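You operate a simulated robot arm through the tools that you are given. There is no shell and no other tool. Be economical: measure what you need, move in short steps, check, and stop when the job is done.

You are at the controls of a simulated two-armed robot. One attempt, no reset.

## Task
On the top of the blue bench, fold the cloth in half.
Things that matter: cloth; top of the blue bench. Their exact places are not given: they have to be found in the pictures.

It is judged by the outcome, as a careful person would: the job done as asked, and still so three seconds after it is handed in. It fails if anything else is knocked over, pushed out of place, dropped, spilled or broken. Flat cloth is picked up by pressing the open fingertips on it (5 to 10 N) and closing them slowly along it; thin cloth reads only 2 to 8 mm in the jaws.

## Robot
Two 6-joint arms with two-finger parallel grippers on one trunk, on a base that drives. Base frame: it is fixed to the floor where the robot stands at the start and does not move with it; the origin is under the middle of the robot, x ahead of it, y to its left, z up; the surface under the hand at the start is at about z = 860. Units: mm, degrees, N and s.
The left shoulder is at the start at [-77, 177, 832], the right one opposite. With the tool pointing down near the work surface each hand reaches from about 100 to 720 mm from the robot's upright axis, wherever it stands, measured 20 degrees to its own side. Places, roughly: top of the blue bench [500, -400, 900]. Payload 1.57 kg a hand.
Tool frame (each hand has its own): the origin (TCP) lies between the finger pads and is the grasp point; the fingertips stand 30 mm ahead of it; z points along the fingers, y is the line along which they close. The gripper opens to 80 mm. The fingers are 17 mm wide and 12 mm thick; the gripper's body (40 by 82 mm) begins 80 mm behind the TCP.
Orientation is that of the tool frame in the base frame, as a unit quaternion [w, x, y, z]. With the fingers straight down and closing along the base's y, the tool's x points along the base's -x, its y along +y and its z along -z.

## Interface
- The arms move only by the tool step_arm. It takes "left_rows", "right_rows" or both (then of equal length, played together; a hand with none holds still); each is a list of rows, each an object of numbers (a shift or turn left out is 0, a gripper value left out holds the last): "tx", "ty", "tz": the shift along the tool's x, y, z in mm; "rx", "ry", "rz": the turn, a rotation vector about the tool's x, y, z in degrees; "jaw": the finger opening in mm, from 0 to 80. In form: [{"tx": .., "ty": .., "tz": .., "rx": .., "ry": .., "rz": .., "jaw": ..}, ...]. A call has 1 to 12 rows; each row shifts and turns the commanded pose from where the row before left it, along the tool's axes as they then stand. Each row takes 0.2 s and may step no farther than 50 mm and 8.6 degrees from the row before; otherwise, or with a gripper value out of range, the whole call is refused. Where a pose cannot be reached the arm comes as near as it can. A force on the tool above 40 N (or 10 N above the force at the start of the call, whichever is more), or a blocked arm, ends the call early, and 0.2 s more pass. The fingers move at their own pace (about 72 mm/s each) and stop on an object; they squeeze with about 21 N. The grip force told is the motor's: it shows also when the fingers shut on nothing. Time passes only in rows, and 0.2 s behind the last, so rows that do not move let the fingers close. The reply holds the time, the measured pose of the TCP, the force on the tool along the base axes, the opening and the grip force, in the units named above and with some noise, with the torque about the TCP (base axes, N m) and any sound that the robot's microphone picked up, and new pictures: "pictures" is both (left out), scene, wrist or none (wrist: the cameras of the hands that moved).
- Cameras (640 x 400 px; columns grow to the right, rows downward): "scene" is now at [29.9, -28.9, 1550]; the picture's right is [-0.40, -0.92, 0.00], its down [-0.72, 0.31, -0.62] and it looks along [0.57, -0.25, -0.78] (base axes); focal length 252 px, centre (320, 200). "left" rides on the left gripper at [72, 7, -122] in its tool frame; the picture's right is [-0.09, 1.00, 0.00], its down [-0.84, -0.08, -0.54] and it looks along [-0.54, -0.05, 0.84] (tool axes); focal length 238 px, centre (320, 200). "right" rides on the right gripper at [72, -7, -122] in its tool frame; the picture's right is [0.09, 1.00, 0.00], its down [-0.84, 0.08, -0.54] and it looks along [-0.54, 0.05, 0.84] (tool axes); focal length 238 px, centre (320, 200).
- lift_body(by): slides the trunk up (or, below 0, down) by that many mm; the arms and the scene camera ride with it, the base frame stays. It gives what a move gives, with no picture.
- roll_base(legs): drives the robot by 1 to 6 legs, each [ahead, left, turn to the left] in mm, mm and degrees, along the robot's own axes; the way and the turn of a leg run together, so that a leg with both is an arc; at most 1500 mm and 180 degrees a leg. The arms and the cameras ride along, it lands a little off, and it stops where it bumps. It gives what a move gives, and a new picture of the scene camera.
- head_to(pan, tilt): turns the head with the scene camera to pan (to the left, within 143 degrees either way) and tilt (down, from -29 to 69), counted from straight ahead of the robot. It gives what a move gives, and a new picture of the scene camera.
- measure_at(camera, pixels): there is no depth. For up to 12 entries [column, row, z] of the newest picture of that camera ("zoom" is the newest enlarged one), the place [x, y] in the base frame at which the ray of that pixel passes the height z, good to about 3 mm. The clock stands still meanwhile.
- close_up(camera, box): a new picture of the part [left, top, right, bottom] of that camera's present view, enlarged. The clock stands still meanwhile.
- hand_in(): hands the job in; it is judged then, once.

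Work in short steps. Measure before you move; look again where a grasp or a placing could have gone wrong, and mend it. You have 80 turns and 260 pictures in all, those below and enlarged ones among them. Open the grippers and draw the arms clear of the work before you hand the job in, unless the task says otherwise; then end with one line.

The tools are called after ">>>" as a command line: name --argument value ..., lists and objects as JSON in quotes. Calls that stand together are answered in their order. step_arm: Moves the arms, as the interface text tells. Its arguments: {"type":"object","properties":{"left_rows":{"type":"array","items":{"type":"object","properties":{"tx":{"type":"number"},"ty":{"type":"number"},"tz":{"type":"number"},"rx":{"type":"number"},"ry":{"type":"number"},"rz":{"type":"number"},"jaw":{"type":"number"}}}},"right_rows":{"type":"array","items":{"type":"object","properties":{"tx":{"type":"number"},"ty":{"type":"number"},"tz":{"type":"number"},"rx":{"type":"number"},"ry":{"type":"number"},"rz":{"type":"number"},"jaw":{"type":"number"}}}},"pictures":{"type":"string","enum":["both","scene","wrist","none"]}},"required":[]} The other tools are called the same way: lift_body (by) slides the trunk up or down; roll_base (legs) drives the base; head_to (pan, tilt) turns the head that bears the scene camera; measure_at (camera, pixels) gives the place at which the rays of pixels pass given heights; close_up (camera, box) takes an enlarged picture of a part of a camera's view; hand_in () hands the job in.

At the start:

```text
clock: 0.0
left_position: [414.7, -1.4, 1077.7]
left_orientation: [0.0, 0.0, 1.0, 0.0]
left_force: [1.1, 0.3, 0.2]
left_ft_torque: [-0.01, -0.02, -0.03]
left_gripper_width: 79.9
left_grip_force: 0.0
right_position: [363.0, -394.7, 1104.1]
right_orientation: [0.0, 0.001, 1.0, 0.0]
right_force: [-0.3, 0.5, -0.2]
right_ft_torque: [-0.01, -0.01, -0.01]
right_gripper_width: 80.1
right_grip_force: 0.0
trunk travel left (down, up): [-275.0, 53.0]
robot x, y, heading: [0.9, 2.1, 0.2]
head pan, tilt: [-23.7, 51.4]
```

scene: 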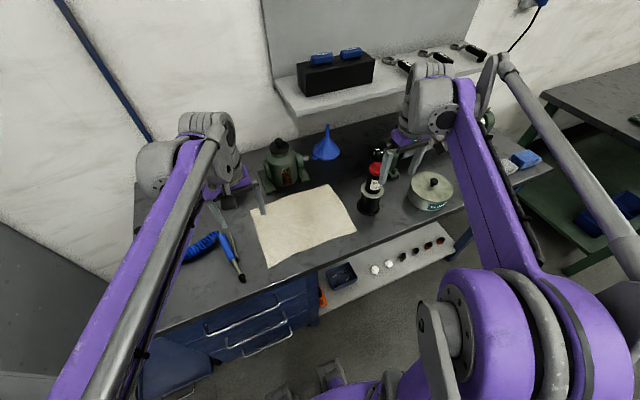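
right: 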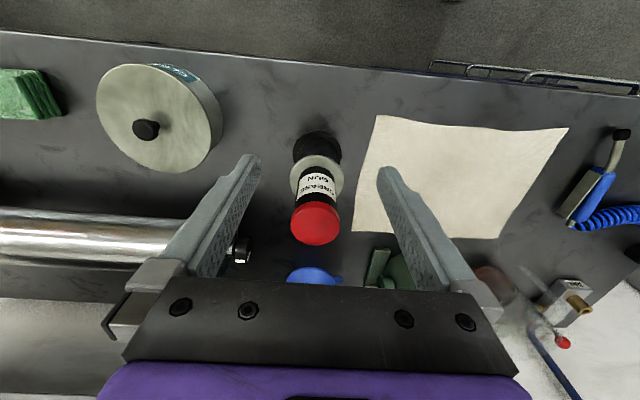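
left: 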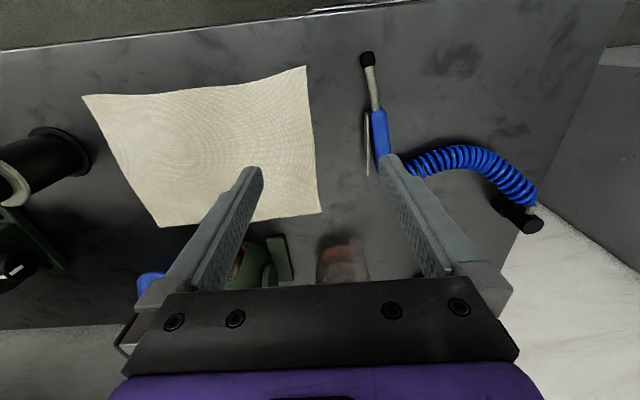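

The cloth lies near scene pixels (250,208), (331,185), (357,232), (268,267). I measure its corners from the scene and left cameras.

>>> measure_at --camera "scene" --pixels '[[250, 209, 860], [331, 185, 860], [357, 232, 860], [268, 267, 860], [250, 209, 900], [331, 185, 900], [357, 232, 900], [268, 267, 900]]'

>>> measure_at --camera "left" --pixels '[[82, 96, 860], [306, 66, 860], [320, 213, 860], [160, 227, 860], [82, 96, 900], [306, 66, 900], [320, 213, 900], [160, 227, 900]]'

>>> measure_at --camera "right" --pixels '[[377, 115, 860], [568, 128, 860], [496, 238, 860], [352, 230, 860]]'

>>> close_up --camera "scene" --box '[180, 100, 460, 300]'

```text
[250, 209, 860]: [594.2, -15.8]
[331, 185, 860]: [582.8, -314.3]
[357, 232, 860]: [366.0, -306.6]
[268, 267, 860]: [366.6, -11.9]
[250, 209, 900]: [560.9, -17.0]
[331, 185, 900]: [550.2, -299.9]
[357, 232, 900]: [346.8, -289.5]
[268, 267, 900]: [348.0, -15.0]
```

```text
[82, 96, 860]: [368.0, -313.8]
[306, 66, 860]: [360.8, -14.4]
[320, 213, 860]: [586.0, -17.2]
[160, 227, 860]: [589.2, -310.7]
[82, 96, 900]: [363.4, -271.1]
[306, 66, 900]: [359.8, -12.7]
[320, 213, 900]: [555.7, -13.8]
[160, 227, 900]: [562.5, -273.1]
```

```text
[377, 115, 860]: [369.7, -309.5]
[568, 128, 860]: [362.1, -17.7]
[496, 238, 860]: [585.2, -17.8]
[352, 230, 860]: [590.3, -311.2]
```

```text
2.00 times, centred on (320, 200) of scene
```

zoom: 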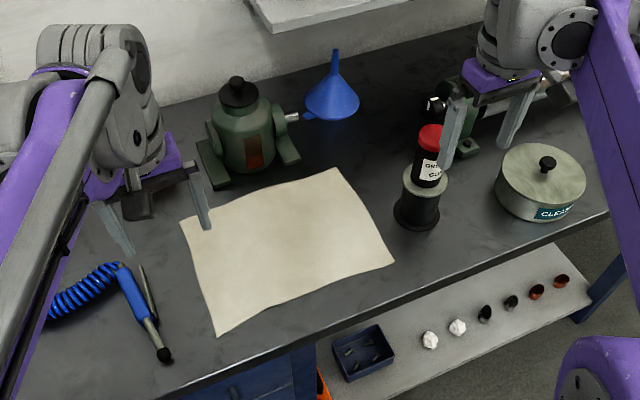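

All three cameras agree at z=860: the cloth spans about x 365–588 and y -312 to -15. Next I measure the neighbours, which are the vise, the grease gun, the blow gun and the bench edge.

>>> measure_at --camera "zoom" --pixels '[[215, 187, 860], [298, 160, 860], [250, 172, 860], [240, 85, 960], [395, 215, 860], [415, 230, 860], [438, 212, 860], [305, 118, 890], [168, 360, 865], [138, 270, 865], [350, 312, 860], [240, 355, 860]]'

>>> measure_at --camera "right" --pixels '[[315, 225, 950], [315, 225, 1000], [318, 150, 860]]'

>>> close_up --camera "left" --box '[0, 0, 640, 400]'

```text
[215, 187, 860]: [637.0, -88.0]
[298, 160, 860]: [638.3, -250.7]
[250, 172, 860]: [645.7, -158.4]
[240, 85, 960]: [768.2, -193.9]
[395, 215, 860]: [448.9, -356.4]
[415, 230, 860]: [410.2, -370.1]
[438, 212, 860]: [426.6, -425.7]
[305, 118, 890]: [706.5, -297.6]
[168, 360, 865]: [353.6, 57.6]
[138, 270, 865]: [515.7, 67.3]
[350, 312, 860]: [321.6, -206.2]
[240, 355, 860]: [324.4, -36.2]
```

```text
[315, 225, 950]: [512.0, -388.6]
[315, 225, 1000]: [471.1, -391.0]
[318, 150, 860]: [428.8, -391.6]
```

```text
1.00 times, centred on (320, 200) of left (not enlarged: the box is as wide or as high as the picture)
```

zoom: 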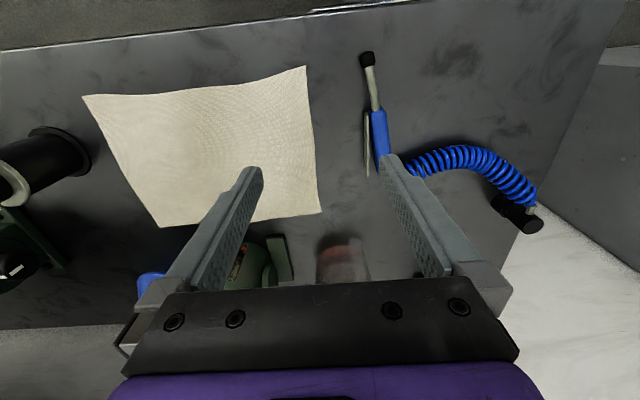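

The vise spans y about -250 to -88 at x ≥ 637, so both hands can pass beside it. The left camera shows a reddish object at about (343,262), so I check where it is.

>>> measure_at --camera "left" --pixels '[[343, 240, 860], [343, 280, 860], [318, 260, 860], [370, 260, 860], [343, 280, 920], [275, 240, 860], [290, 275, 860]]'

>>> measure_at --camera "right" --pixels '[[495, 275, 860], [540, 300, 860], [570, 285, 860], [540, 330, 860]]'

>>> close_up --camera "right" --box '[340, 180, 640, 380]'

```text
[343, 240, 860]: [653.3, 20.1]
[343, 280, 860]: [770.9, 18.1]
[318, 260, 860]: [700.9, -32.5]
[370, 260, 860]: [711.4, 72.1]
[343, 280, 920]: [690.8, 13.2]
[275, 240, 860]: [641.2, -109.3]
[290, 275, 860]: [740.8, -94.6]
```

```text
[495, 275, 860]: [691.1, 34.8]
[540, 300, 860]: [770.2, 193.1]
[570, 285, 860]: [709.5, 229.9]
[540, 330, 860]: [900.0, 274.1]
```

```text
2.00 times, centred on (490, 280) of right
```

zoom: 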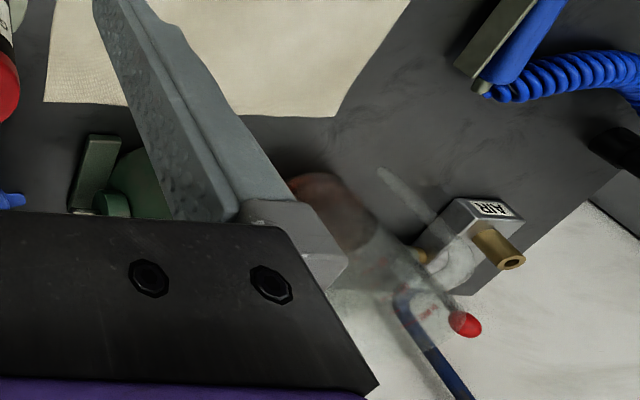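

A translucent spray bottle stands around (680, 15) behind the left hand. I bring both hands over the front corners of the cloth with the jaws narrowed, staying high, and look again.

>>> step_arm --left_rows '[{"tx": 22, "ty": -14, "jaw": 36}, {"tx": 22, "ty": -14}, {"tz": 30}, {"tz": 40}, {"tz": 40}]' --right_rows '[{"ty": 40, "jaw": 36}, {"ty": 40}, {"ty": 19, "tx": -6, "tz": 40}, {"tz": 45}, {"tz": 45}]'

```text
clock: 1.2
left_position: [370.1, -27.9, 965.7]
left_orientation: [0.0, -0.001, 1.0, 0.0]
left_force: [0.7, -0.5, -0.7]
left_ft_torque: [0.0, 0.04, -0.02]
left_gripper_width: 35.9
left_grip_force: 0.0
right_position: [370.5, -293.8, 972.7]
right_orientation: [0.0, 0.0, 1.0, 0.0]
right_force: [0.2, 0.7, -0.3]
right_ft_torque: [0.01, 0.0, 0.02]
right_gripper_width: 36.1
right_grip_force: 0.0
trunk travel left (down, up): [-275.0, 53.0]
robot x, y, heading: [1.2, 3.1, -0.1]
head pan, tilt: [-23.7, 51.4]
```

scene: 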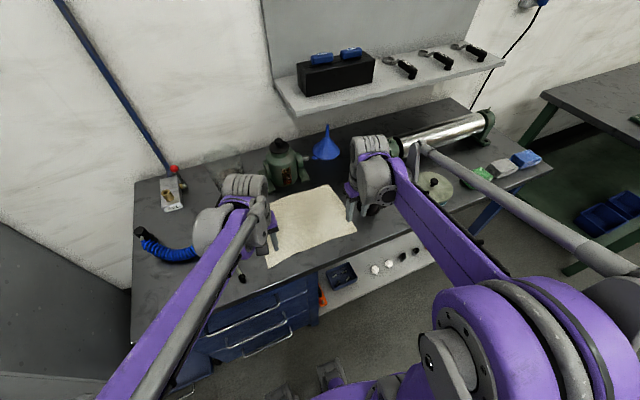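
right: 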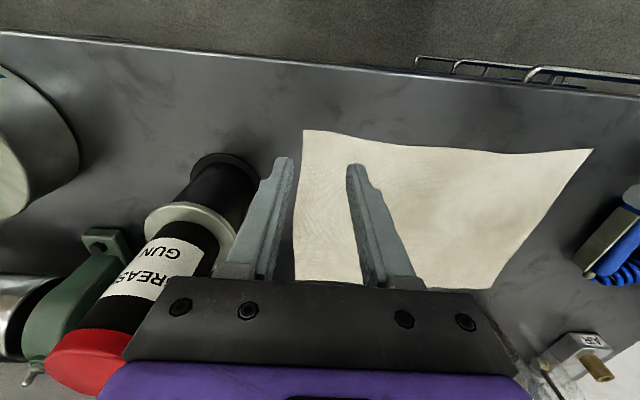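
left: 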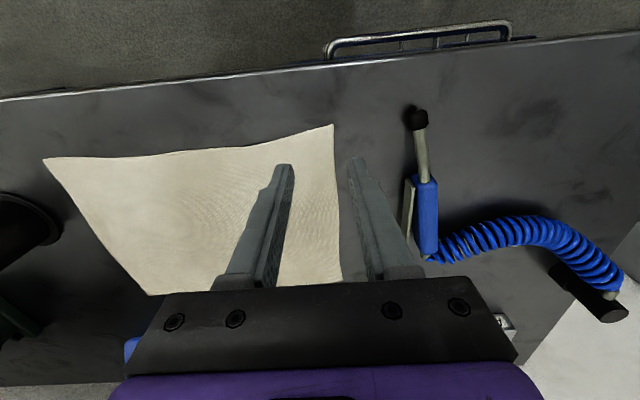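

Now I enlarge the bottle area in the scene view and around the two grasp corners.

>>> close_up --camera "scene" --box '[120, 110, 380, 280]'

>>> measure_at --camera "right" --pixels '[[303, 131, 860], [592, 150, 860], [508, 320, 900], [245, 160, 860], [90, 350, 1045], [90, 350, 1020]]'

>>> measure_at --camera "left" --pixels '[[333, 125, 860], [43, 158, 860], [342, 280, 860]]'

```text
2.35 times, centred on (250, 195) of scene
```

zoom: 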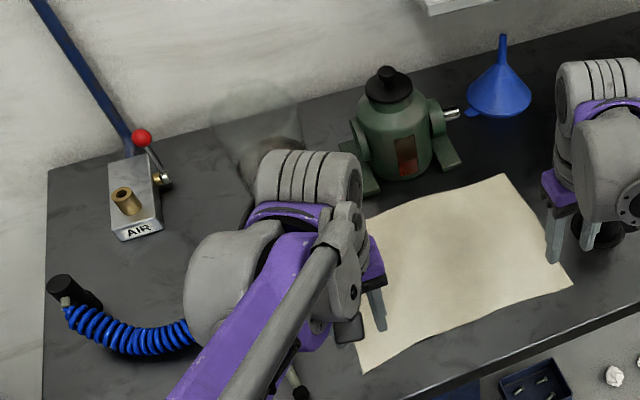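

```text
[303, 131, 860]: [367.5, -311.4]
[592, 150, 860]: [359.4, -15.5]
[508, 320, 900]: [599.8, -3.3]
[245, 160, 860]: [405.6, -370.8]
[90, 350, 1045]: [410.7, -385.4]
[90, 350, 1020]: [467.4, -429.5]
```

```text
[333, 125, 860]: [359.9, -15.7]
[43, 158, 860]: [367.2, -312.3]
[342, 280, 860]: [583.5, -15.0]
```

I measure the bottle's outline at several heights to judge the clearance for the left wrist.

>>> measure_at --camera "zoom" --pixels '[[255, 85, 960], [255, 85, 1000], [255, 85, 1050], [215, 120, 960], [300, 120, 960], [215, 120, 1000], [300, 120, 1000], [245, 190, 860]]'

>>> close_up --camera "scene" --box '[190, 130, 270, 180]'

```text
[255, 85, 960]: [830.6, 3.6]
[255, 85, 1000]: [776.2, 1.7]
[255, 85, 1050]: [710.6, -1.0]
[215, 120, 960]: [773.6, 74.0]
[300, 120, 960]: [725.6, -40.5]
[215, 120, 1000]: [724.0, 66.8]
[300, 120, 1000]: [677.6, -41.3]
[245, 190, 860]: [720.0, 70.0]
```

```text
8.00 times, centred on (230, 155) of scene
```

zoom: 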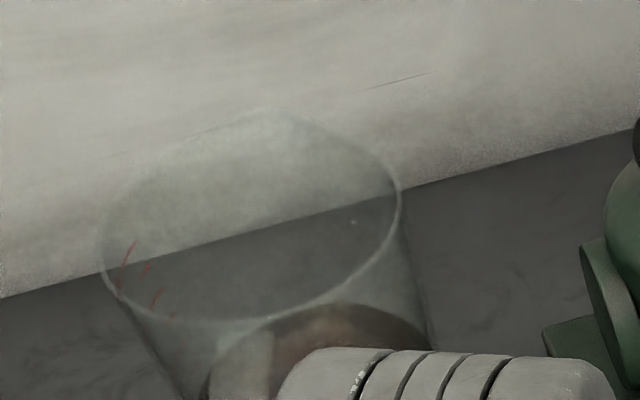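

It is an open glass jar holding brown liquid. I find its rim height and place.

>>> measure_at --camera "zoom" --pixels '[[250, 215, 960], [250, 215, 1000], [220, 320, 960], [220, 320, 1000], [270, 110, 960], [270, 110, 1000], [103, 260, 980], [402, 195, 980], [250, 215, 980]]'

>>> close_up --camera "left" --box '[270, 200, 430, 300]'

```text
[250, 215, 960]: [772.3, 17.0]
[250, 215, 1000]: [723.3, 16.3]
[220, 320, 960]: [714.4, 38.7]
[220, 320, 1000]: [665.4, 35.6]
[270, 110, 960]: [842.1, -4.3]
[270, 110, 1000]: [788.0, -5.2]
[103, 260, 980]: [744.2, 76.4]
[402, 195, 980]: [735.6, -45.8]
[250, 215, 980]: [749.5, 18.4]
```

```text
4.00 times, centred on (350, 250) of left
```

zoom: 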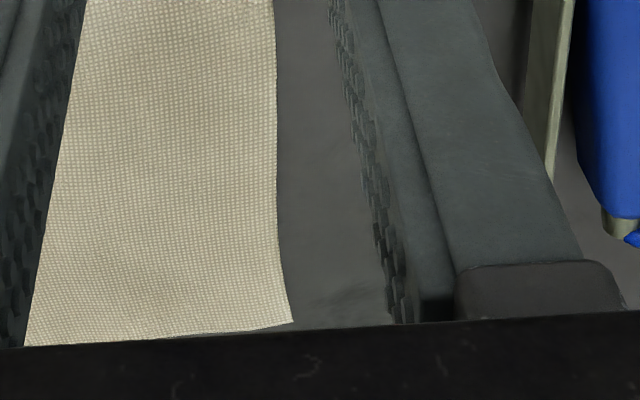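

The jar's rim is at about z 1010 and its front at about x 650. I'll fold the back edge to the front, with the fingers leaning forward so the wrists stay clear of it. First I move both hands above the back corners at the present height.

>>> step_arm --left_rows '[{"tx": -25, "ty": -9, "ry": -5, "jaw": 30}, {"tx": -40, "ty": -8, "ry": -5}, {"tx": -40, "ry": -5}, {"tx": -40}, {"tx": -40}]' --right_rows '[{"tx": -25, "ty": 11, "ry": -5, "jaw": 30}, {"tx": -40, "ry": -5}, {"tx": -40, "ry": -5}, {"tx": -40}, {"tx": -40}]'

```text
clock: 2.4
left_position: [552.9, -43.5, 996.3]
left_orientation: [0.131, 0.001, 0.991, 0.0]
left_force: [0.9, -0.1, -0.3]
left_ft_torque: [0.01, 0.06, 0.02]
left_gripper_width: 30.0
left_grip_force: 0.0
right_position: [553.3, -283.7, 1004.3]
right_orientation: [0.13, 0.0, 0.992, 0.0]
right_force: [0.1, 0.2, 0.4]
right_ft_torque: [0.02, 0.02, 0.0]
right_gripper_width: 29.8
right_grip_force: 0.0
trunk travel left (down, up): [-275.0, 53.0]
robot x, y, heading: [-3.2, -3.5, -0.0]
head pan, tilt: [-23.7, 51.4]
```

scene: 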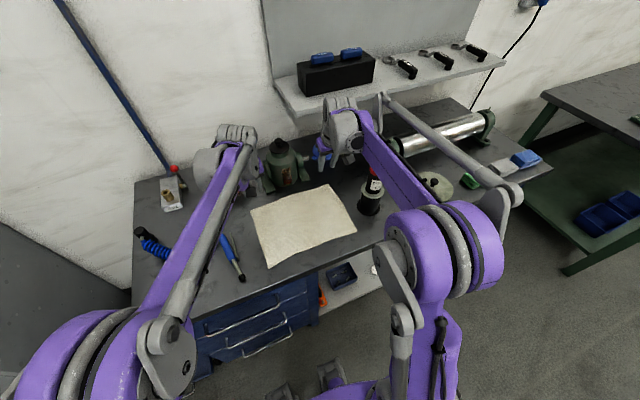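
right: 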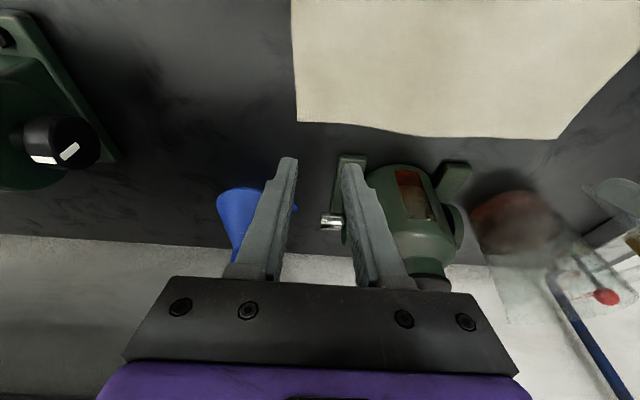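
left: 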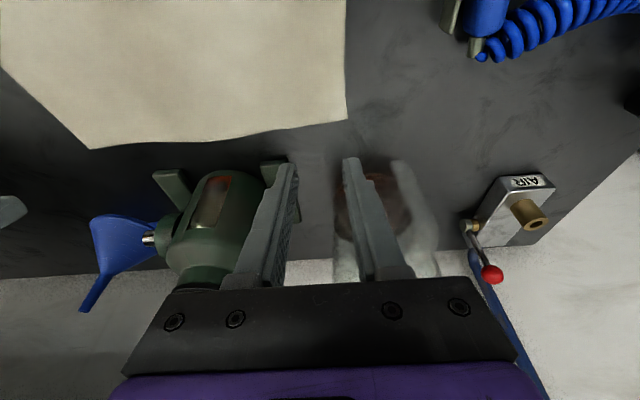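

Tilt is right: the fingers point forward by 15°. I re-measure the back corners from both wrist cameras.

>>> measure_at --camera "left" --pixels '[[347, 119, 860], [90, 149, 860], [290, 131, 860], [345, 205, 860], [335, 160, 1010], [435, 175, 1010]]'

>>> measure_at --camera "right" --pixels '[[297, 122, 860], [553, 138, 860], [350, 125, 860], [340, 157, 860], [330, 220, 950], [475, 210, 860]]'

```text
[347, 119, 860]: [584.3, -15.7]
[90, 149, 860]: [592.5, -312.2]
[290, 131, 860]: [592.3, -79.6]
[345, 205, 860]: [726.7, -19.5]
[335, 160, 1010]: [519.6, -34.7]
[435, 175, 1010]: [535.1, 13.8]
```

```text
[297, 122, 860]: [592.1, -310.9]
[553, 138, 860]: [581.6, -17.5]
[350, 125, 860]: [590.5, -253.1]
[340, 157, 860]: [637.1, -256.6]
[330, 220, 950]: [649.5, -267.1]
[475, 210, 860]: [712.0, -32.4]
```

The back corners are at (583,-16) and (592,-311). I lower both hands to about 15 mm above the cloth.

>>> step_arm --left_rows '[{"tx": 2, "tz": 25}, {"tx": 2, "tz": 25}, {"tx": 2, "tz": 25}, {"tx": 2, "tz": 16}]' --right_rows '[{"tx": 1, "tz": 28}, {"tx": 1, "tz": 28}, {"tx": 1, "tz": 28}, {"tz": 16}]'

```text
clock: 3.4
left_position: [567.9, -44.5, 906.1]
left_orientation: [0.131, 0.0, 0.991, 0.0]
left_force: [-0.6, -0.1, 0.0]
left_ft_torque: [0.01, 0.0, -0.02]
left_gripper_width: 30.0
left_grip_force: 0.0
right_position: [573.9, -284.2, 906.0]
right_orientation: [0.13, 0.0, 0.991, 0.001]
right_force: [0.1, 0.1, 0.8]
right_ft_torque: [0.0, -0.01, -0.01]
right_gripper_width: 30.1
right_grip_force: 0.0
trunk travel left (down, up): [-275.0, 53.0]
robot x, y, heading: [2.4, 0.4, 0.0]
head pan, tilt: [-23.7, 51.4]
```

scene: 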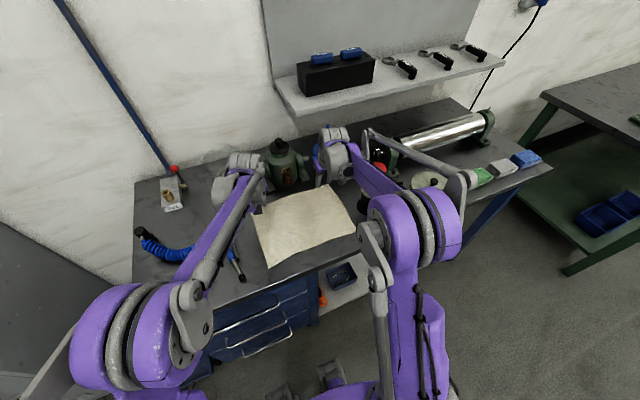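
right: 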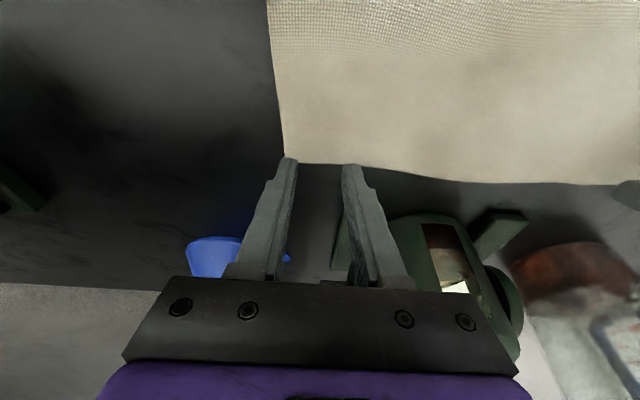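
left: 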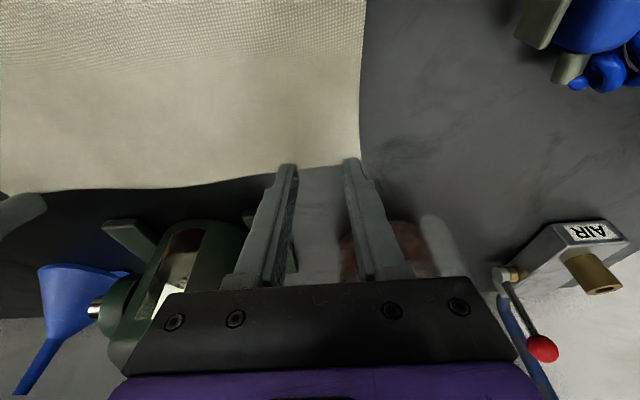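

The tips appear right at the cloth's edge line (left rows 163/160, right row 161). I verify the edge place before pressing.

>>> measure_at --camera "left" --pixels '[[361, 164, 860], [320, 169, 860], [260, 177, 860], [289, 164, 878], [352, 160, 878]]'

>>> measure_at --camera "right" --pixels '[[284, 163, 860], [325, 163, 860], [400, 172, 860], [289, 160, 878], [350, 166, 878]]'

```text
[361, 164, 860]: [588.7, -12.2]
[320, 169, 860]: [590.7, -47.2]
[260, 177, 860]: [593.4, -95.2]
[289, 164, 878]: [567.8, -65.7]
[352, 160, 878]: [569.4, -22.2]
```

```text
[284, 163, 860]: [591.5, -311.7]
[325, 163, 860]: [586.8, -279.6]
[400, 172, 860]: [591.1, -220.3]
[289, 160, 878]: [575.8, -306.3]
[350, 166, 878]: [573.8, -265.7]
```

The edge is at x≈589, so I advance the left hand 5 mm and lower both by 12 mm.

>>> step_arm --left_rows '[{"tx": -1, "tz": 6.5}, {"tx": -0.7, "tz": 6.4}]' --right_rows '[{"tx": 1, "tz": 6}, {"tx": 0.8, "tz": 6}]' --pictures "none"

>>> step_arm --left_rows '[{"tx": 0.4, "tz": 1.5}]' --right_rows '[{"tx": 0.4, "tz": 1.5}]' --pictures "none"

```text
clock: 4.0
left_position: [571.1, -45.5, 894.2]
left_orientation: [0.131, 0.0, 0.991, 0.0]
left_force: [-0.1, 0.1, 0.1]
left_ft_torque: [-0.02, 0.02, 0.0]
left_gripper_width: 30.0
left_grip_force: 0.1
right_position: [573.5, -284.7, 895.3]
right_orientation: [0.131, 0.0, 0.991, 0.0]
right_force: [-0.2, -0.1, 0.0]
right_ft_torque: [0.0, 0.03, 0.01]
right_gripper_width: 29.9
right_grip_force: 0.0
trunk travel left (down, up): [-275.0, 53.0]
robot x, y, heading: [3.6, -1.0, -0.0]
head pan, tilt: [-23.7, 51.4]
```

```text
clock: 4.4
left_position: [572.5, -45.4, 893.4]
left_orientation: [0.131, 0.0, 0.991, 0.0]
left_force: [-0.4, 0.2, 0.4]
left_ft_torque: [-0.02, -0.02, -0.02]
left_gripper_width: 29.8
left_grip_force: 0.1
right_position: [574.4, -284.5, 894.6]
right_orientation: [0.131, -0.001, 0.991, 0.0]
right_force: [0.3, 0.1, 0.0]
right_ft_torque: [0.0, -0.02, 0.03]
right_gripper_width: 30.0
right_grip_force: 0.1
trunk travel left (down, up): [-275.0, 53.0]
robot x, y, heading: [-0.2, 1.7, -0.2]
head pan, tilt: [-23.7, 51.4]
```

No contact yet, so I continue in small steps.

>>> step_arm --left_rows '[{"tx": 0.3, "tz": 1.2}]' --right_rows '[{"tx": 0.5, "tz": 2}]' --pictures "none"

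>>> step_arm --left_rows '[{"tx": 0.3, "tz": 1}]' --right_rows '[{"tx": 0.3, "tz": 1}]' --pictures "none"

```text
clock: 4.8
left_position: [572.3, -45.8, 891.7]
left_orientation: [0.131, 0.0, 0.991, 0.0]
left_force: [-0.5, -0.4, 0.9]
left_ft_torque: [0.01, 0.03, -0.01]
left_gripper_width: 29.8
left_grip_force: 0.1
right_position: [575.4, -284.7, 893.0]
right_orientation: [0.131, 0.0, 0.991, 0.0]
right_force: [0.2, 1.2, 1.5]
right_ft_torque: [-0.06, 0.04, 0.04]
right_gripper_width: 29.8
right_grip_force: 0.0
trunk travel left (down, up): [-275.0, 53.0]
robot x, y, heading: [1.1, 0.6, -0.0]
head pan, tilt: [-23.7, 51.4]
```

```text
clock: 5.2
left_position: [572.7, -45.1, 893.3]
left_orientation: [0.132, 0.0, 0.991, 0.0]
left_force: [0.3, 0.3, 4.2]
left_ft_torque: [0.05, -0.04, -0.01]
left_gripper_width: 29.7
left_grip_force: 0.1
right_position: [575.0, -284.1, 892.5]
right_orientation: [0.131, 0.0, 0.991, 0.001]
right_force: [2.5, -0.5, 12.5]
right_ft_torque: [-0.13, -0.03, -0.01]
right_gripper_width: 30.0
right_grip_force: 0.0
trunk travel left (down, up): [-275.0, 53.0]
robot x, y, heading: [-0.1, 2.2, -0.1]
head pan, tilt: [-23.7, 51.4]
```

Both hands are in contact, left at 4 N and right at 12 N. I trim these slightly and then close slowly.

>>> step_arm --left_rows '[{"tz": 0.4}, {"jaw": 27}, {"jaw": 24}, {"jaw": 21}, {"jaw": 18}, {"jaw": 15}, {"jaw": 12}, {"jaw": 9}, {"jaw": 6}, {"jaw": 3}, {"jaw": 0}, {}]' --right_rows '[{"tz": -0.4}, {"jaw": 27}, {"jaw": 24}, {"jaw": 21}, {"jaw": 18}, {"jaw": 15}, {"jaw": 12}, {"jaw": 9}, {"jaw": 6}, {"jaw": 3}, {"jaw": 0}, {}]'

```text
clock: 7.8
left_position: [570.3, -45.3, 892.7]
left_orientation: [0.131, -0.001, 0.991, 0.001]
left_force: [-0.9, 3.4, 25.8]
left_ft_torque: [0.18, 0.01, 0.03]
left_gripper_width: 2.2
left_grip_force: 20.6
right_position: [573.2, -283.5, 892.6]
right_orientation: [0.131, 0.0, 0.991, -0.001]
right_force: [-0.5, 0.9, 0.1]
right_ft_torque: [0.0, -0.01, -0.01]
right_gripper_width: 0.1
right_grip_force: 20.7
trunk travel left (down, up): [-275.0, 53.0]
robot x, y, heading: [2.7, 2.4, 0.1]
head pan, tilt: [-23.7, 51.4]
```

scene: 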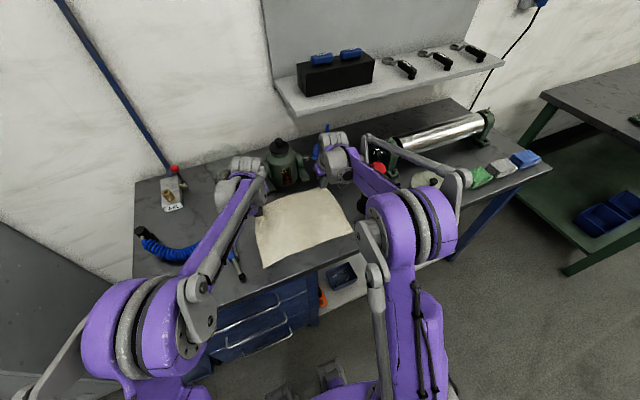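
right: 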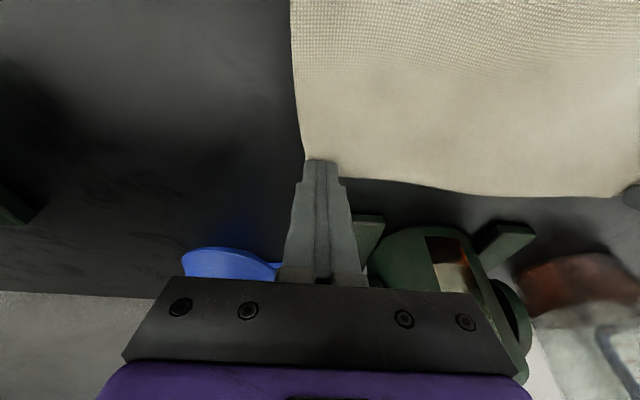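
left: 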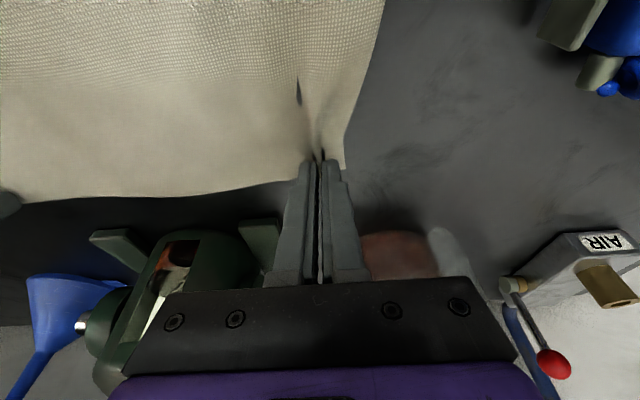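

The left hand holds the cloth at 2.2 mm with a ridge visible, but the right one missed at 0.1 mm. I lift the right hand a little, reopen it and check the corner.

>>> step_arm --right_rows '[{"tz": -8}, {"tz": -8, "jaw": 30}, {}]' --pictures "wrist"

>>> close_up --camera "right" --box '[240, 100, 440, 225]'

```text
clock: 8.6
left_position: [571.1, -44.8, 892.5]
left_orientation: [0.131, 0.0, 0.991, 0.0]
left_force: [0.1, 3.4, 26.3]
left_ft_torque: [0.18, -0.01, 0.02]
left_gripper_width: 2.0
left_grip_force: 21.4
right_position: [568.9, -284.8, 907.7]
right_orientation: [0.131, 0.001, 0.991, -0.001]
right_force: [-0.3, 0.0, -0.2]
right_ft_torque: [0.0, 0.01, -0.01]
right_gripper_width: 30.3
right_grip_force: 0.1
trunk travel left (down, up): [-275.0, 53.0]
robot x, y, heading: [1.9, -0.4, 0.2]
head pan, tilt: [-23.7, 51.4]
```

right: 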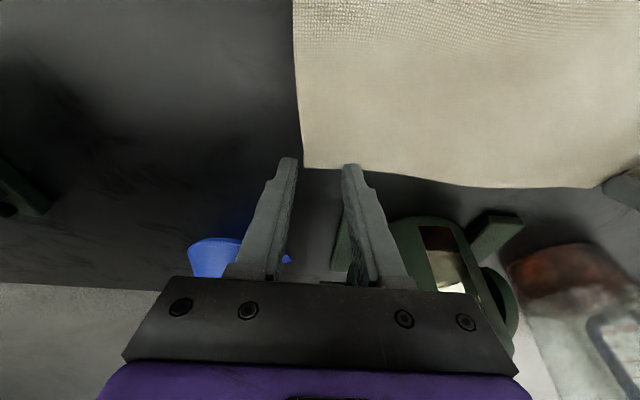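

```text
3.20 times, centred on (340, 162) of right
```

zoom: 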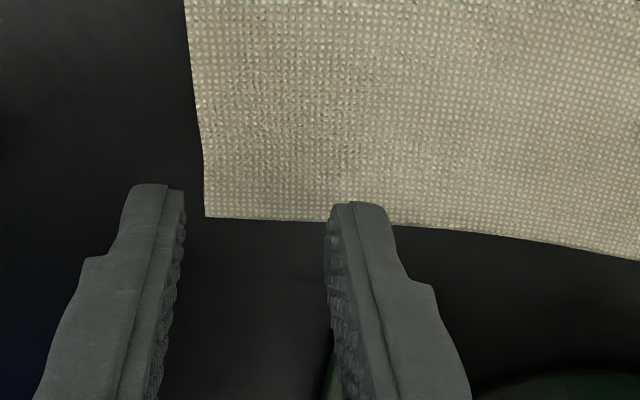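

The whole cloth has slid a bit to the left. I measure the right corner again.

>>> measure_at --camera "right" --pixels '[[304, 168, 860], [345, 170, 860], [400, 173, 860], [300, 120, 860]]'

```text
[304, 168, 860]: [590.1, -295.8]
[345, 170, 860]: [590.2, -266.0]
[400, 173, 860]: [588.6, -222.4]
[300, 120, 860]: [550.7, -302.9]
```

The corner is now at (590,-296), so I shift the right hand 19 mm to the left and lower it to just above contact.

>>> step_arm --right_rows '[{"ty": 10}, {"ty": 9}, {"tx": 1.5, "tz": 7}, {"tx": 1.2, "tz": 6}]' --pictures "none"

>>> step_arm --right_rows '[{"tx": 0.3, "tz": 1.2}]' --pictures "none"

>>> step_arm --right_rows '[{"tx": 0.2, "tz": 0.8}]' --pictures "none"

```text
clock: 9.6
left_position: [570.5, -45.9, 892.3]
left_orientation: [0.131, 0.0, 0.991, 0.0]
left_force: [0.8, 5.1, 26.3]
left_ft_torque: [0.2, 0.03, 0.01]
left_gripper_width: 2.4
left_grip_force: 21.0
right_position: [569.6, -265.1, 893.6]
right_orientation: [0.131, 0.0, 0.991, 0.0]
right_force: [-0.7, -0.5, 0.0]
right_ft_torque: [0.0, 0.01, 0.03]
right_gripper_width: 30.0
right_grip_force: 0.1
trunk travel left (down, up): [-275.0, 53.0]
robot x, y, heading: [-3.4, -0.6, 0.2]
head pan, tilt: [-23.7, 51.4]
```

```text
clock: 10.0
left_position: [570.6, -45.4, 892.8]
left_orientation: [0.131, 0.0, 0.991, 0.0]
left_force: [-0.4, 3.6, 26.3]
left_ft_torque: [0.19, -0.02, 0.02]
left_gripper_width: 2.1
left_grip_force: 21.0
right_position: [569.0, -265.5, 894.1]
right_orientation: [0.132, 0.0, 0.991, -0.001]
right_force: [-0.2, -0.4, 0.5]
right_ft_torque: [0.02, 0.0, -0.03]
right_gripper_width: 29.9
right_grip_force: 0.0
trunk travel left (down, up): [-275.0, 53.0]
robot x, y, heading: [-1.1, 0.0, 0.2]
head pan, tilt: [-23.7, 51.4]
```

```text
clock: 10.4
left_position: [570.4, -45.9, 891.9]
left_orientation: [0.131, 0.0, 0.991, 0.0]
left_force: [0.5, 4.7, 26.0]
left_ft_torque: [0.15, 0.01, -0.03]
left_gripper_width: 2.2
left_grip_force: 20.6
right_position: [570.2, -266.0, 892.9]
right_orientation: [0.132, 0.0, 0.991, 0.0]
right_force: [0.2, -0.1, 1.5]
right_ft_torque: [0.02, 0.01, 0.01]
right_gripper_width: 30.1
right_grip_force: 0.1
trunk travel left (down, up): [-275.0, 53.0]
robot x, y, heading: [-1.5, -7.0, -0.1]
head pan, tilt: [-23.7, 51.4]
```

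Only 1.5 N now, so I press a bit more.

>>> step_arm --right_rows '[{"tx": 0.2, "tz": 0.8}]' --pictures "none"

```text
clock: 10.8
left_position: [570.5, -45.5, 892.9]
left_orientation: [0.131, 0.001, 0.991, 0.0]
left_force: [1.5, 2.5, 22.0]
left_ft_torque: [0.14, -0.04, 0.01]
left_gripper_width: 2.2
left_grip_force: 21.1
right_position: [568.9, -266.0, 891.9]
right_orientation: [0.132, 0.001, 0.991, 0.0]
right_force: [0.6, -1.6, 9.8]
right_ft_torque: [-0.11, 0.0, -0.01]
right_gripper_width: 30.0
right_grip_force: 0.0
trunk travel left (down, up): [-275.0, 53.0]
robot x, y, heading: [-2.0, 0.4, 0.1]
head pan, tilt: [-23.7, 51.4]
```

At 9.8 N I close slowly to 12 mm and look at the ridge.

>>> step_arm --right_rows '[{"jaw": 28}, {"jaw": 26}, {"jaw": 24}, {"jaw": 22}, {"jaw": 20}, {"jaw": 18}, {"jaw": 16}, {"jaw": 14}, {"jaw": 12}]' --pictures "wrist"

```text
clock: 12.8
left_position: [570.4, -46.5, 891.9]
left_orientation: [0.131, 0.0, 0.991, -0.001]
left_force: [2.3, 0.1, 12.6]
left_ft_torque: [0.04, -0.06, -0.01]
left_gripper_width: 2.3
left_grip_force: 21.1
right_position: [569.7, -265.3, 892.4]
right_orientation: [0.132, 0.0, 0.991, -0.001]
right_force: [0.6, 0.7, 22.0]
right_ft_torque: [-0.02, -0.01, 0.0]
right_gripper_width: 13.4
right_grip_force: 0.2
trunk travel left (down, up): [-275.0, 53.0]
robot x, y, heading: [4.2, -1.6, 0.1]
head pan, tilt: [-23.7, 51.4]
```

right: 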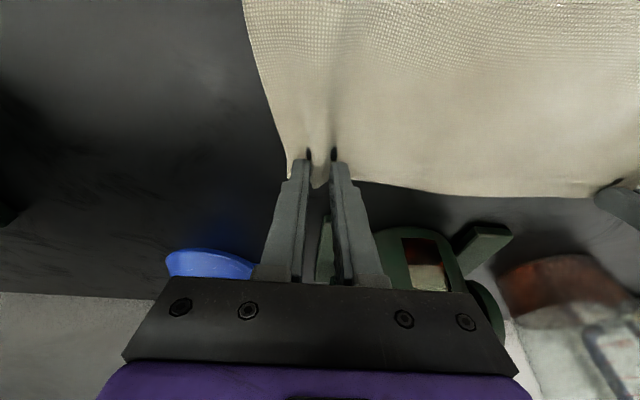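

A ridge is standing between the right fingers, so I finish closing and then lift both hands 15 mm to test the hold.

>>> step_arm --right_rows '[{"jaw": 10}, {"jaw": 8}, {"jaw": 6}, {"jaw": 4}, {"jaw": 2}, {"jaw": 0}, {}, {}]' --pictures "none"

>>> step_arm --left_rows '[{"tz": -5}, {"tz": -5}, {"tz": -5}]' --right_rows '[{"tz": -5}, {"tz": -5}, {"tz": -5}]'

```text
clock: 14.6
left_position: [570.6, -45.2, 891.9]
left_orientation: [0.132, 0.0, 0.991, -0.002]
left_force: [1.3, -2.9, 9.9]
left_ft_torque: [-0.08, -0.02, 0.0]
left_gripper_width: 2.2
left_grip_force: 21.1
right_position: [569.7, -263.9, 892.3]
right_orientation: [0.131, 0.0, 0.991, 0.0]
right_force: [-0.1, 3.8, 24.0]
right_ft_torque: [0.06, -0.03, -0.02]
right_gripper_width: 2.7
right_grip_force: 20.7
trunk travel left (down, up): [-275.0, 53.0]
robot x, y, heading: [-4.1, -0.8, 0.1]
head pan, tilt: [-23.7, 51.4]
```

```text
clock: 15.4
left_position: [567.4, -46.1, 905.8]
left_orientation: [0.131, 0.0, 0.991, -0.001]
left_force: [-0.6, -2.5, 1.0]
left_ft_torque: [-0.09, 0.0, 0.0]
left_gripper_width: 2.1
left_grip_force: 20.8
right_position: [567.2, -265.0, 904.0]
right_orientation: [0.13, -0.001, 0.991, 0.0]
right_force: [-0.1, 2.1, 0.1]
right_ft_torque: [0.1, 0.0, -0.02]
right_gripper_width: 2.3
right_grip_force: 21.0
trunk travel left (down, up): [-275.0, 53.0]
robot x, y, heading: [0.3, 0.7, -0.0]
head pan, tilt: [-23.7, 51.4]
```

scene: 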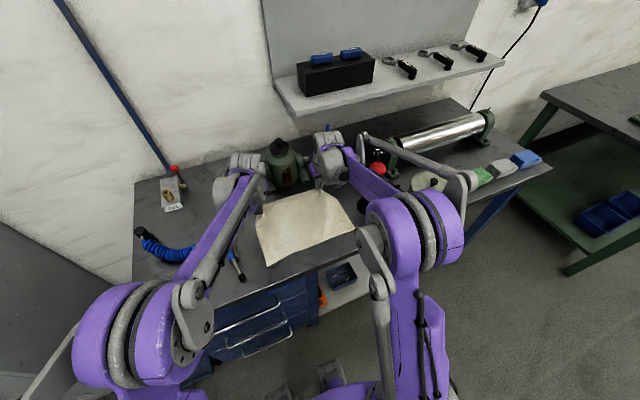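
right: 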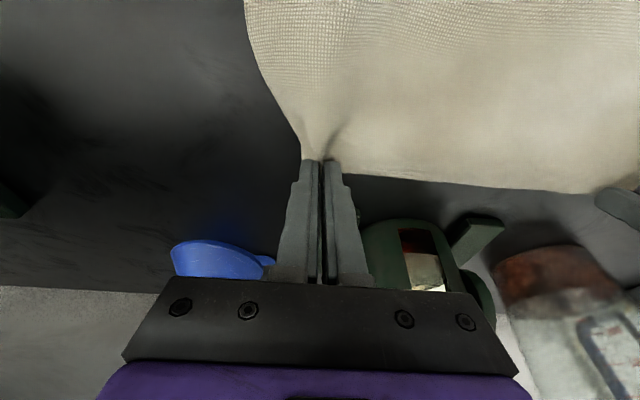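
left: 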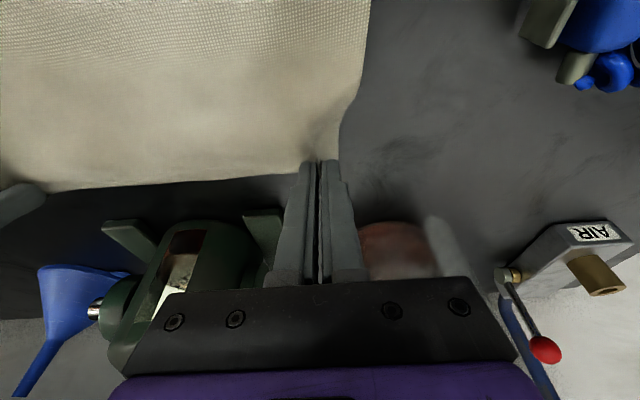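

Both corners are held, at 2.1 and 2.3 mm. I swing the back edge up and toward the robot along an arc, tilting the hands as I go; this call does the first half.

>>> step_arm --left_rows '[{"tx": 0.5, "tz": -25}, {"tx": 9.6, "tz": -27.9, "ry": -3}, {"tx": 18.2, "tz": -23.3, "ry": -3}, {"tx": 27.2, "tz": -18.1, "ry": -4}]' --right_rows '[{"tx": 0.5, "tz": -25}, {"tx": 9.6, "tz": -27.9, "ry": -3}, {"tx": 18.2, "tz": -23.3, "ry": -3}, {"tx": 27.2, "tz": -18.1, "ry": -4}]'

```text
clock: 16.4
left_position: [484.9, -45.1, 978.9]
left_orientation: [0.218, 0.001, 0.976, -0.002]
left_force: [0.2, -2.1, 1.1]
left_ft_torque: [-0.13, -0.04, -0.01]
left_gripper_width: 1.8
left_grip_force: 21.3
right_position: [486.2, -265.9, 977.6]
right_orientation: [0.219, 0.001, 0.976, 0.0]
right_force: [-1.0, 2.7, 0.4]
right_ft_torque: [0.06, -0.01, 0.01]
right_gripper_width: 2.3
right_grip_force: 21.4
trunk travel left (down, up): [-275.0, 53.0]
robot x, y, heading: [0.1, -0.0, 0.1]
head pan, tilt: [-23.7, 51.4]
```

scene: 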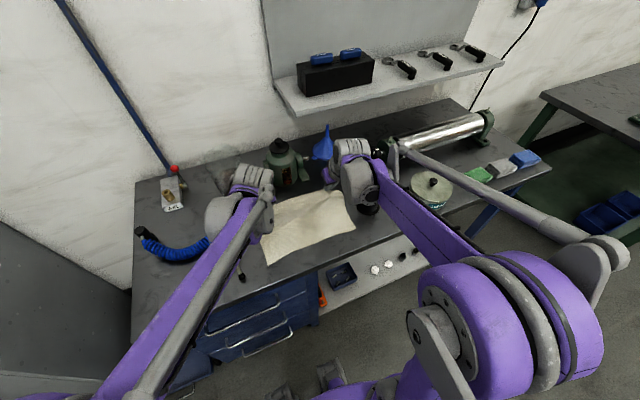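
right: 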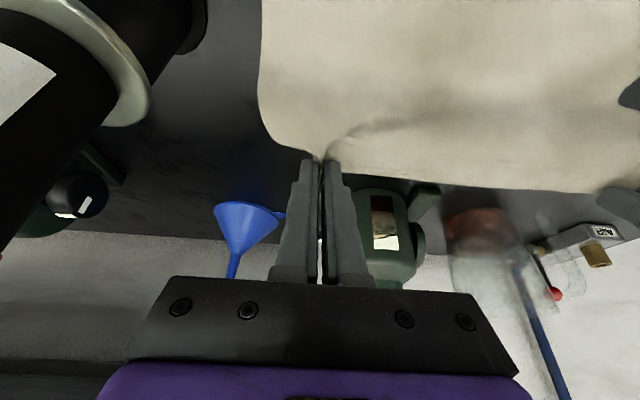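
left: 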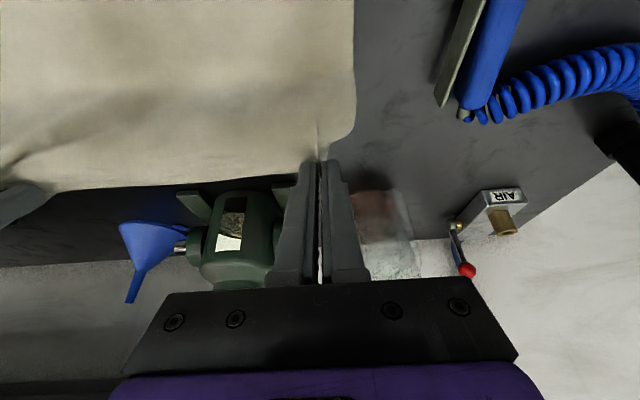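

The cloth follows well, so I continue the arc downward toward the front.

>>> step_arm --left_rows '[{"tx": 29.8, "tz": -12.6, "ry": -5}, {"tx": 31.1, "tz": -10.6, "ry": -5}, {"tx": 30.6, "tz": -3.6, "ry": -5}]' --right_rows '[{"tx": 29.8, "tz": -12.6, "ry": -5}, {"tx": 31.1, "tz": -10.6, "ry": -5}, {"tx": 30.6, "tz": -3.6, "ry": -5}]'

```text
clock: 17.2
left_position: [396.0, -47.9, 956.0]
left_orientation: [0.343, 0.001, 0.939, -0.001]
left_force: [0.6, -3.9, -0.5]
left_ft_torque: [-0.09, -0.04, -0.04]
left_gripper_width: 1.8
left_grip_force: 20.8
right_position: [396.8, -266.8, 956.4]
right_orientation: [0.343, 0.0, 0.939, 0.0]
right_force: [0.2, 4.1, 0.4]
right_ft_torque: [0.06, -0.01, 0.04]
right_gripper_width: 2.5
right_grip_force: 21.1
trunk travel left (down, up): [-275.0, 53.0]
robot x, y, heading: [-3.0, -0.2, -0.3]
head pan, tilt: [-23.7, 51.4]
```

scene: 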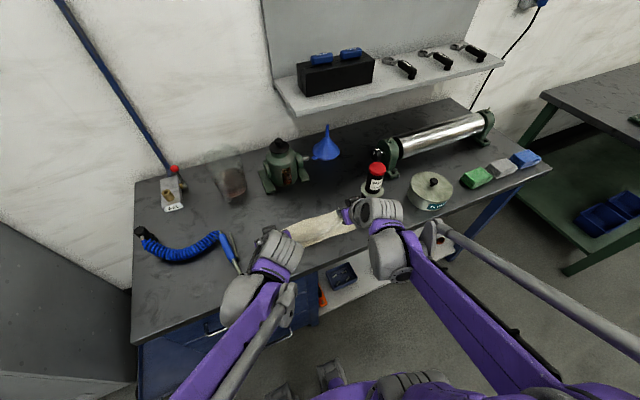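
right: 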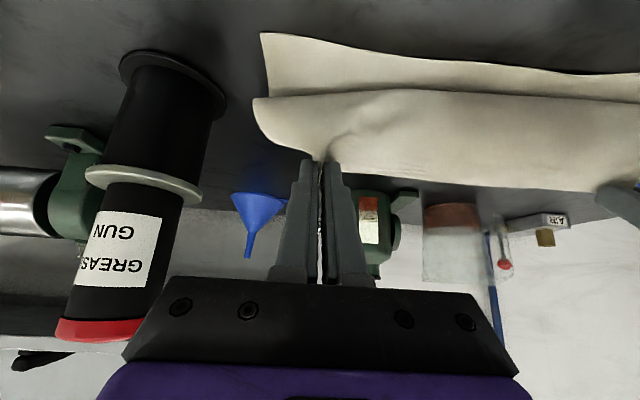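
left: 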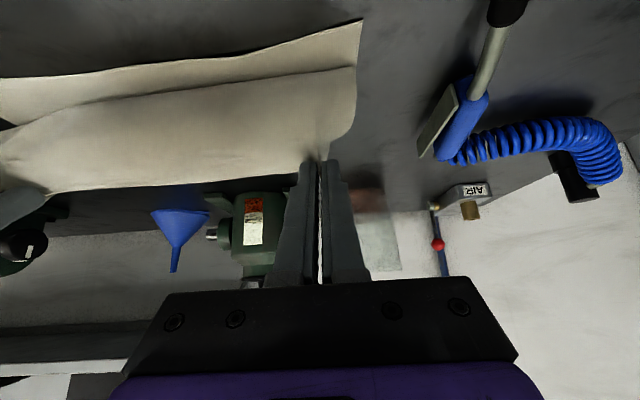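

The fold is forming well. I measure the lower layer's front edge, with corners at left-cam (361,20) and right-cam (261,33).

>>> measure_at --camera "left" --pixels '[[361, 20, 860], [300, 38, 860], [200, 62, 860], [100, 72, 860]]'

>>> measure_at --camera "right" --pixels '[[261, 33, 860], [350, 46, 860], [450, 60, 860], [560, 70, 860]]'

```text
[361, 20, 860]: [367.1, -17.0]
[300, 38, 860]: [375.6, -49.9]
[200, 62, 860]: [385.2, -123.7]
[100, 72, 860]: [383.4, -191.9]
```

```text
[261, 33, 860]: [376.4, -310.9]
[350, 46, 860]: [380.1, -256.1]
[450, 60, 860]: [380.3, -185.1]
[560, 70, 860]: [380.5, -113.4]
```

The front edge runs from (367,-17) to (376,-311). I lower the held edge onto it, shifting both hands 8 mm to the right to centre it.

>>> step_arm --left_rows '[{"tx": 29.5, "tz": 4, "ty": -4, "ry": -5}, {"tx": 24, "tz": 7.1, "ty": -4}, {"tx": 18.4, "tz": 8.5}]' --right_rows '[{"tx": 27.1, "tz": 6, "ty": -4, "ry": -5}, {"tx": 23.3, "tz": 7.8, "ty": -4}, {"tx": 17.7, "tz": 9.2}]'

```text
clock: 18.0
left_position: [359.6, -54.6, 893.7]
left_orientation: [0.383, 0.0, 0.924, 0.0]
left_force: [1.3, -3.2, 0.7]
left_ft_torque: [-0.09, 0.01, -0.03]
left_gripper_width: 2.3
left_grip_force: 20.9
right_position: [361.8, -274.5, 892.2]
right_orientation: [0.382, 0.0, 0.924, 0.0]
right_force: [0.6, 4.1, 1.0]
right_ft_torque: [0.1, -0.01, 0.07]
right_gripper_width: 2.6
right_grip_force: 21.0
trunk travel left (down, up): [-275.0, 53.0]
robot x, y, heading: [2.2, -1.2, 0.2]
head pan, tilt: [-23.7, 51.4]
```

scene: 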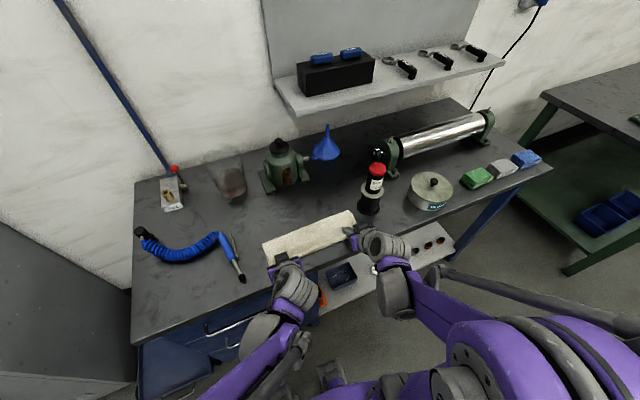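
right: 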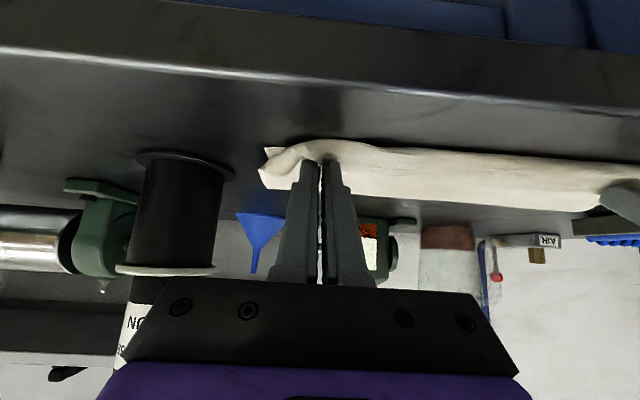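
left: 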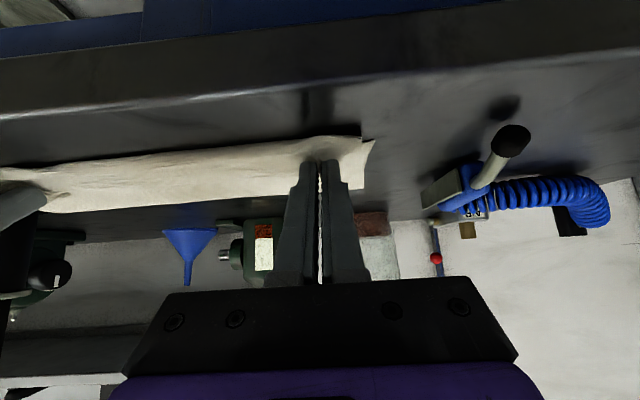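

The edges line up well. I lower 3 mm more, open slowly and look.

>>> step_arm --left_rows '[{"tx": 2.1, "tz": 2.1}, {}, {"jaw": 6}, {"jaw": 12}, {"jaw": 20}, {"jaw": 28}, {}]' --right_rows '[{"tx": 2.1, "tz": 2.1}, {}, {"jaw": 6}, {"jaw": 12}, {"jaw": 20}, {"jaw": 28}, {}]'

```text
clock: 19.6
left_position: [358.2, -53.7, 890.0]
left_orientation: [0.383, 0.0, 0.924, 0.0]
left_force: [0.0, -2.6, 4.9]
left_ft_torque: [-0.01, -0.07, -0.06]
left_gripper_width: 24.9
left_grip_force: 0.1
right_position: [360.4, -274.6, 889.5]
right_orientation: [0.383, 0.0, 0.924, 0.001]
right_force: [0.9, 1.7, 4.1]
right_ft_torque: [0.0, -0.06, 0.03]
right_gripper_width: 25.8
right_grip_force: 0.1
trunk travel left (down, up): [-275.0, 53.0]
robot x, y, heading: [-0.0, 3.9, 0.2]
head pan, tilt: [-23.7, 51.4]
```

scene: 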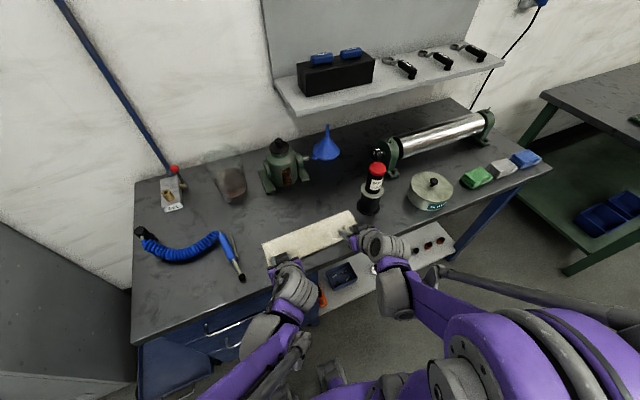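
right: 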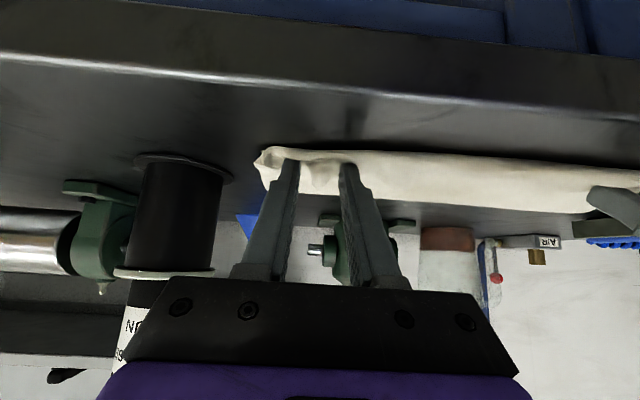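
left: 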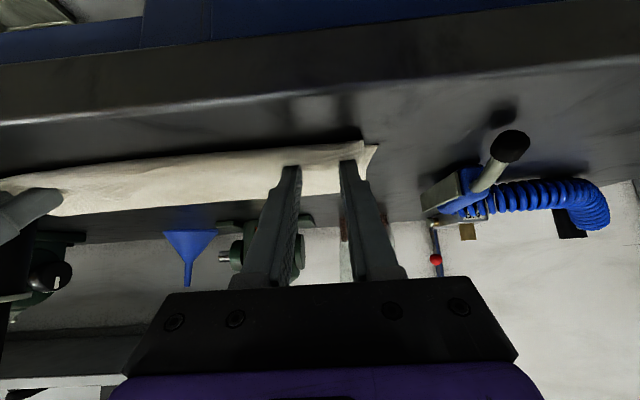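

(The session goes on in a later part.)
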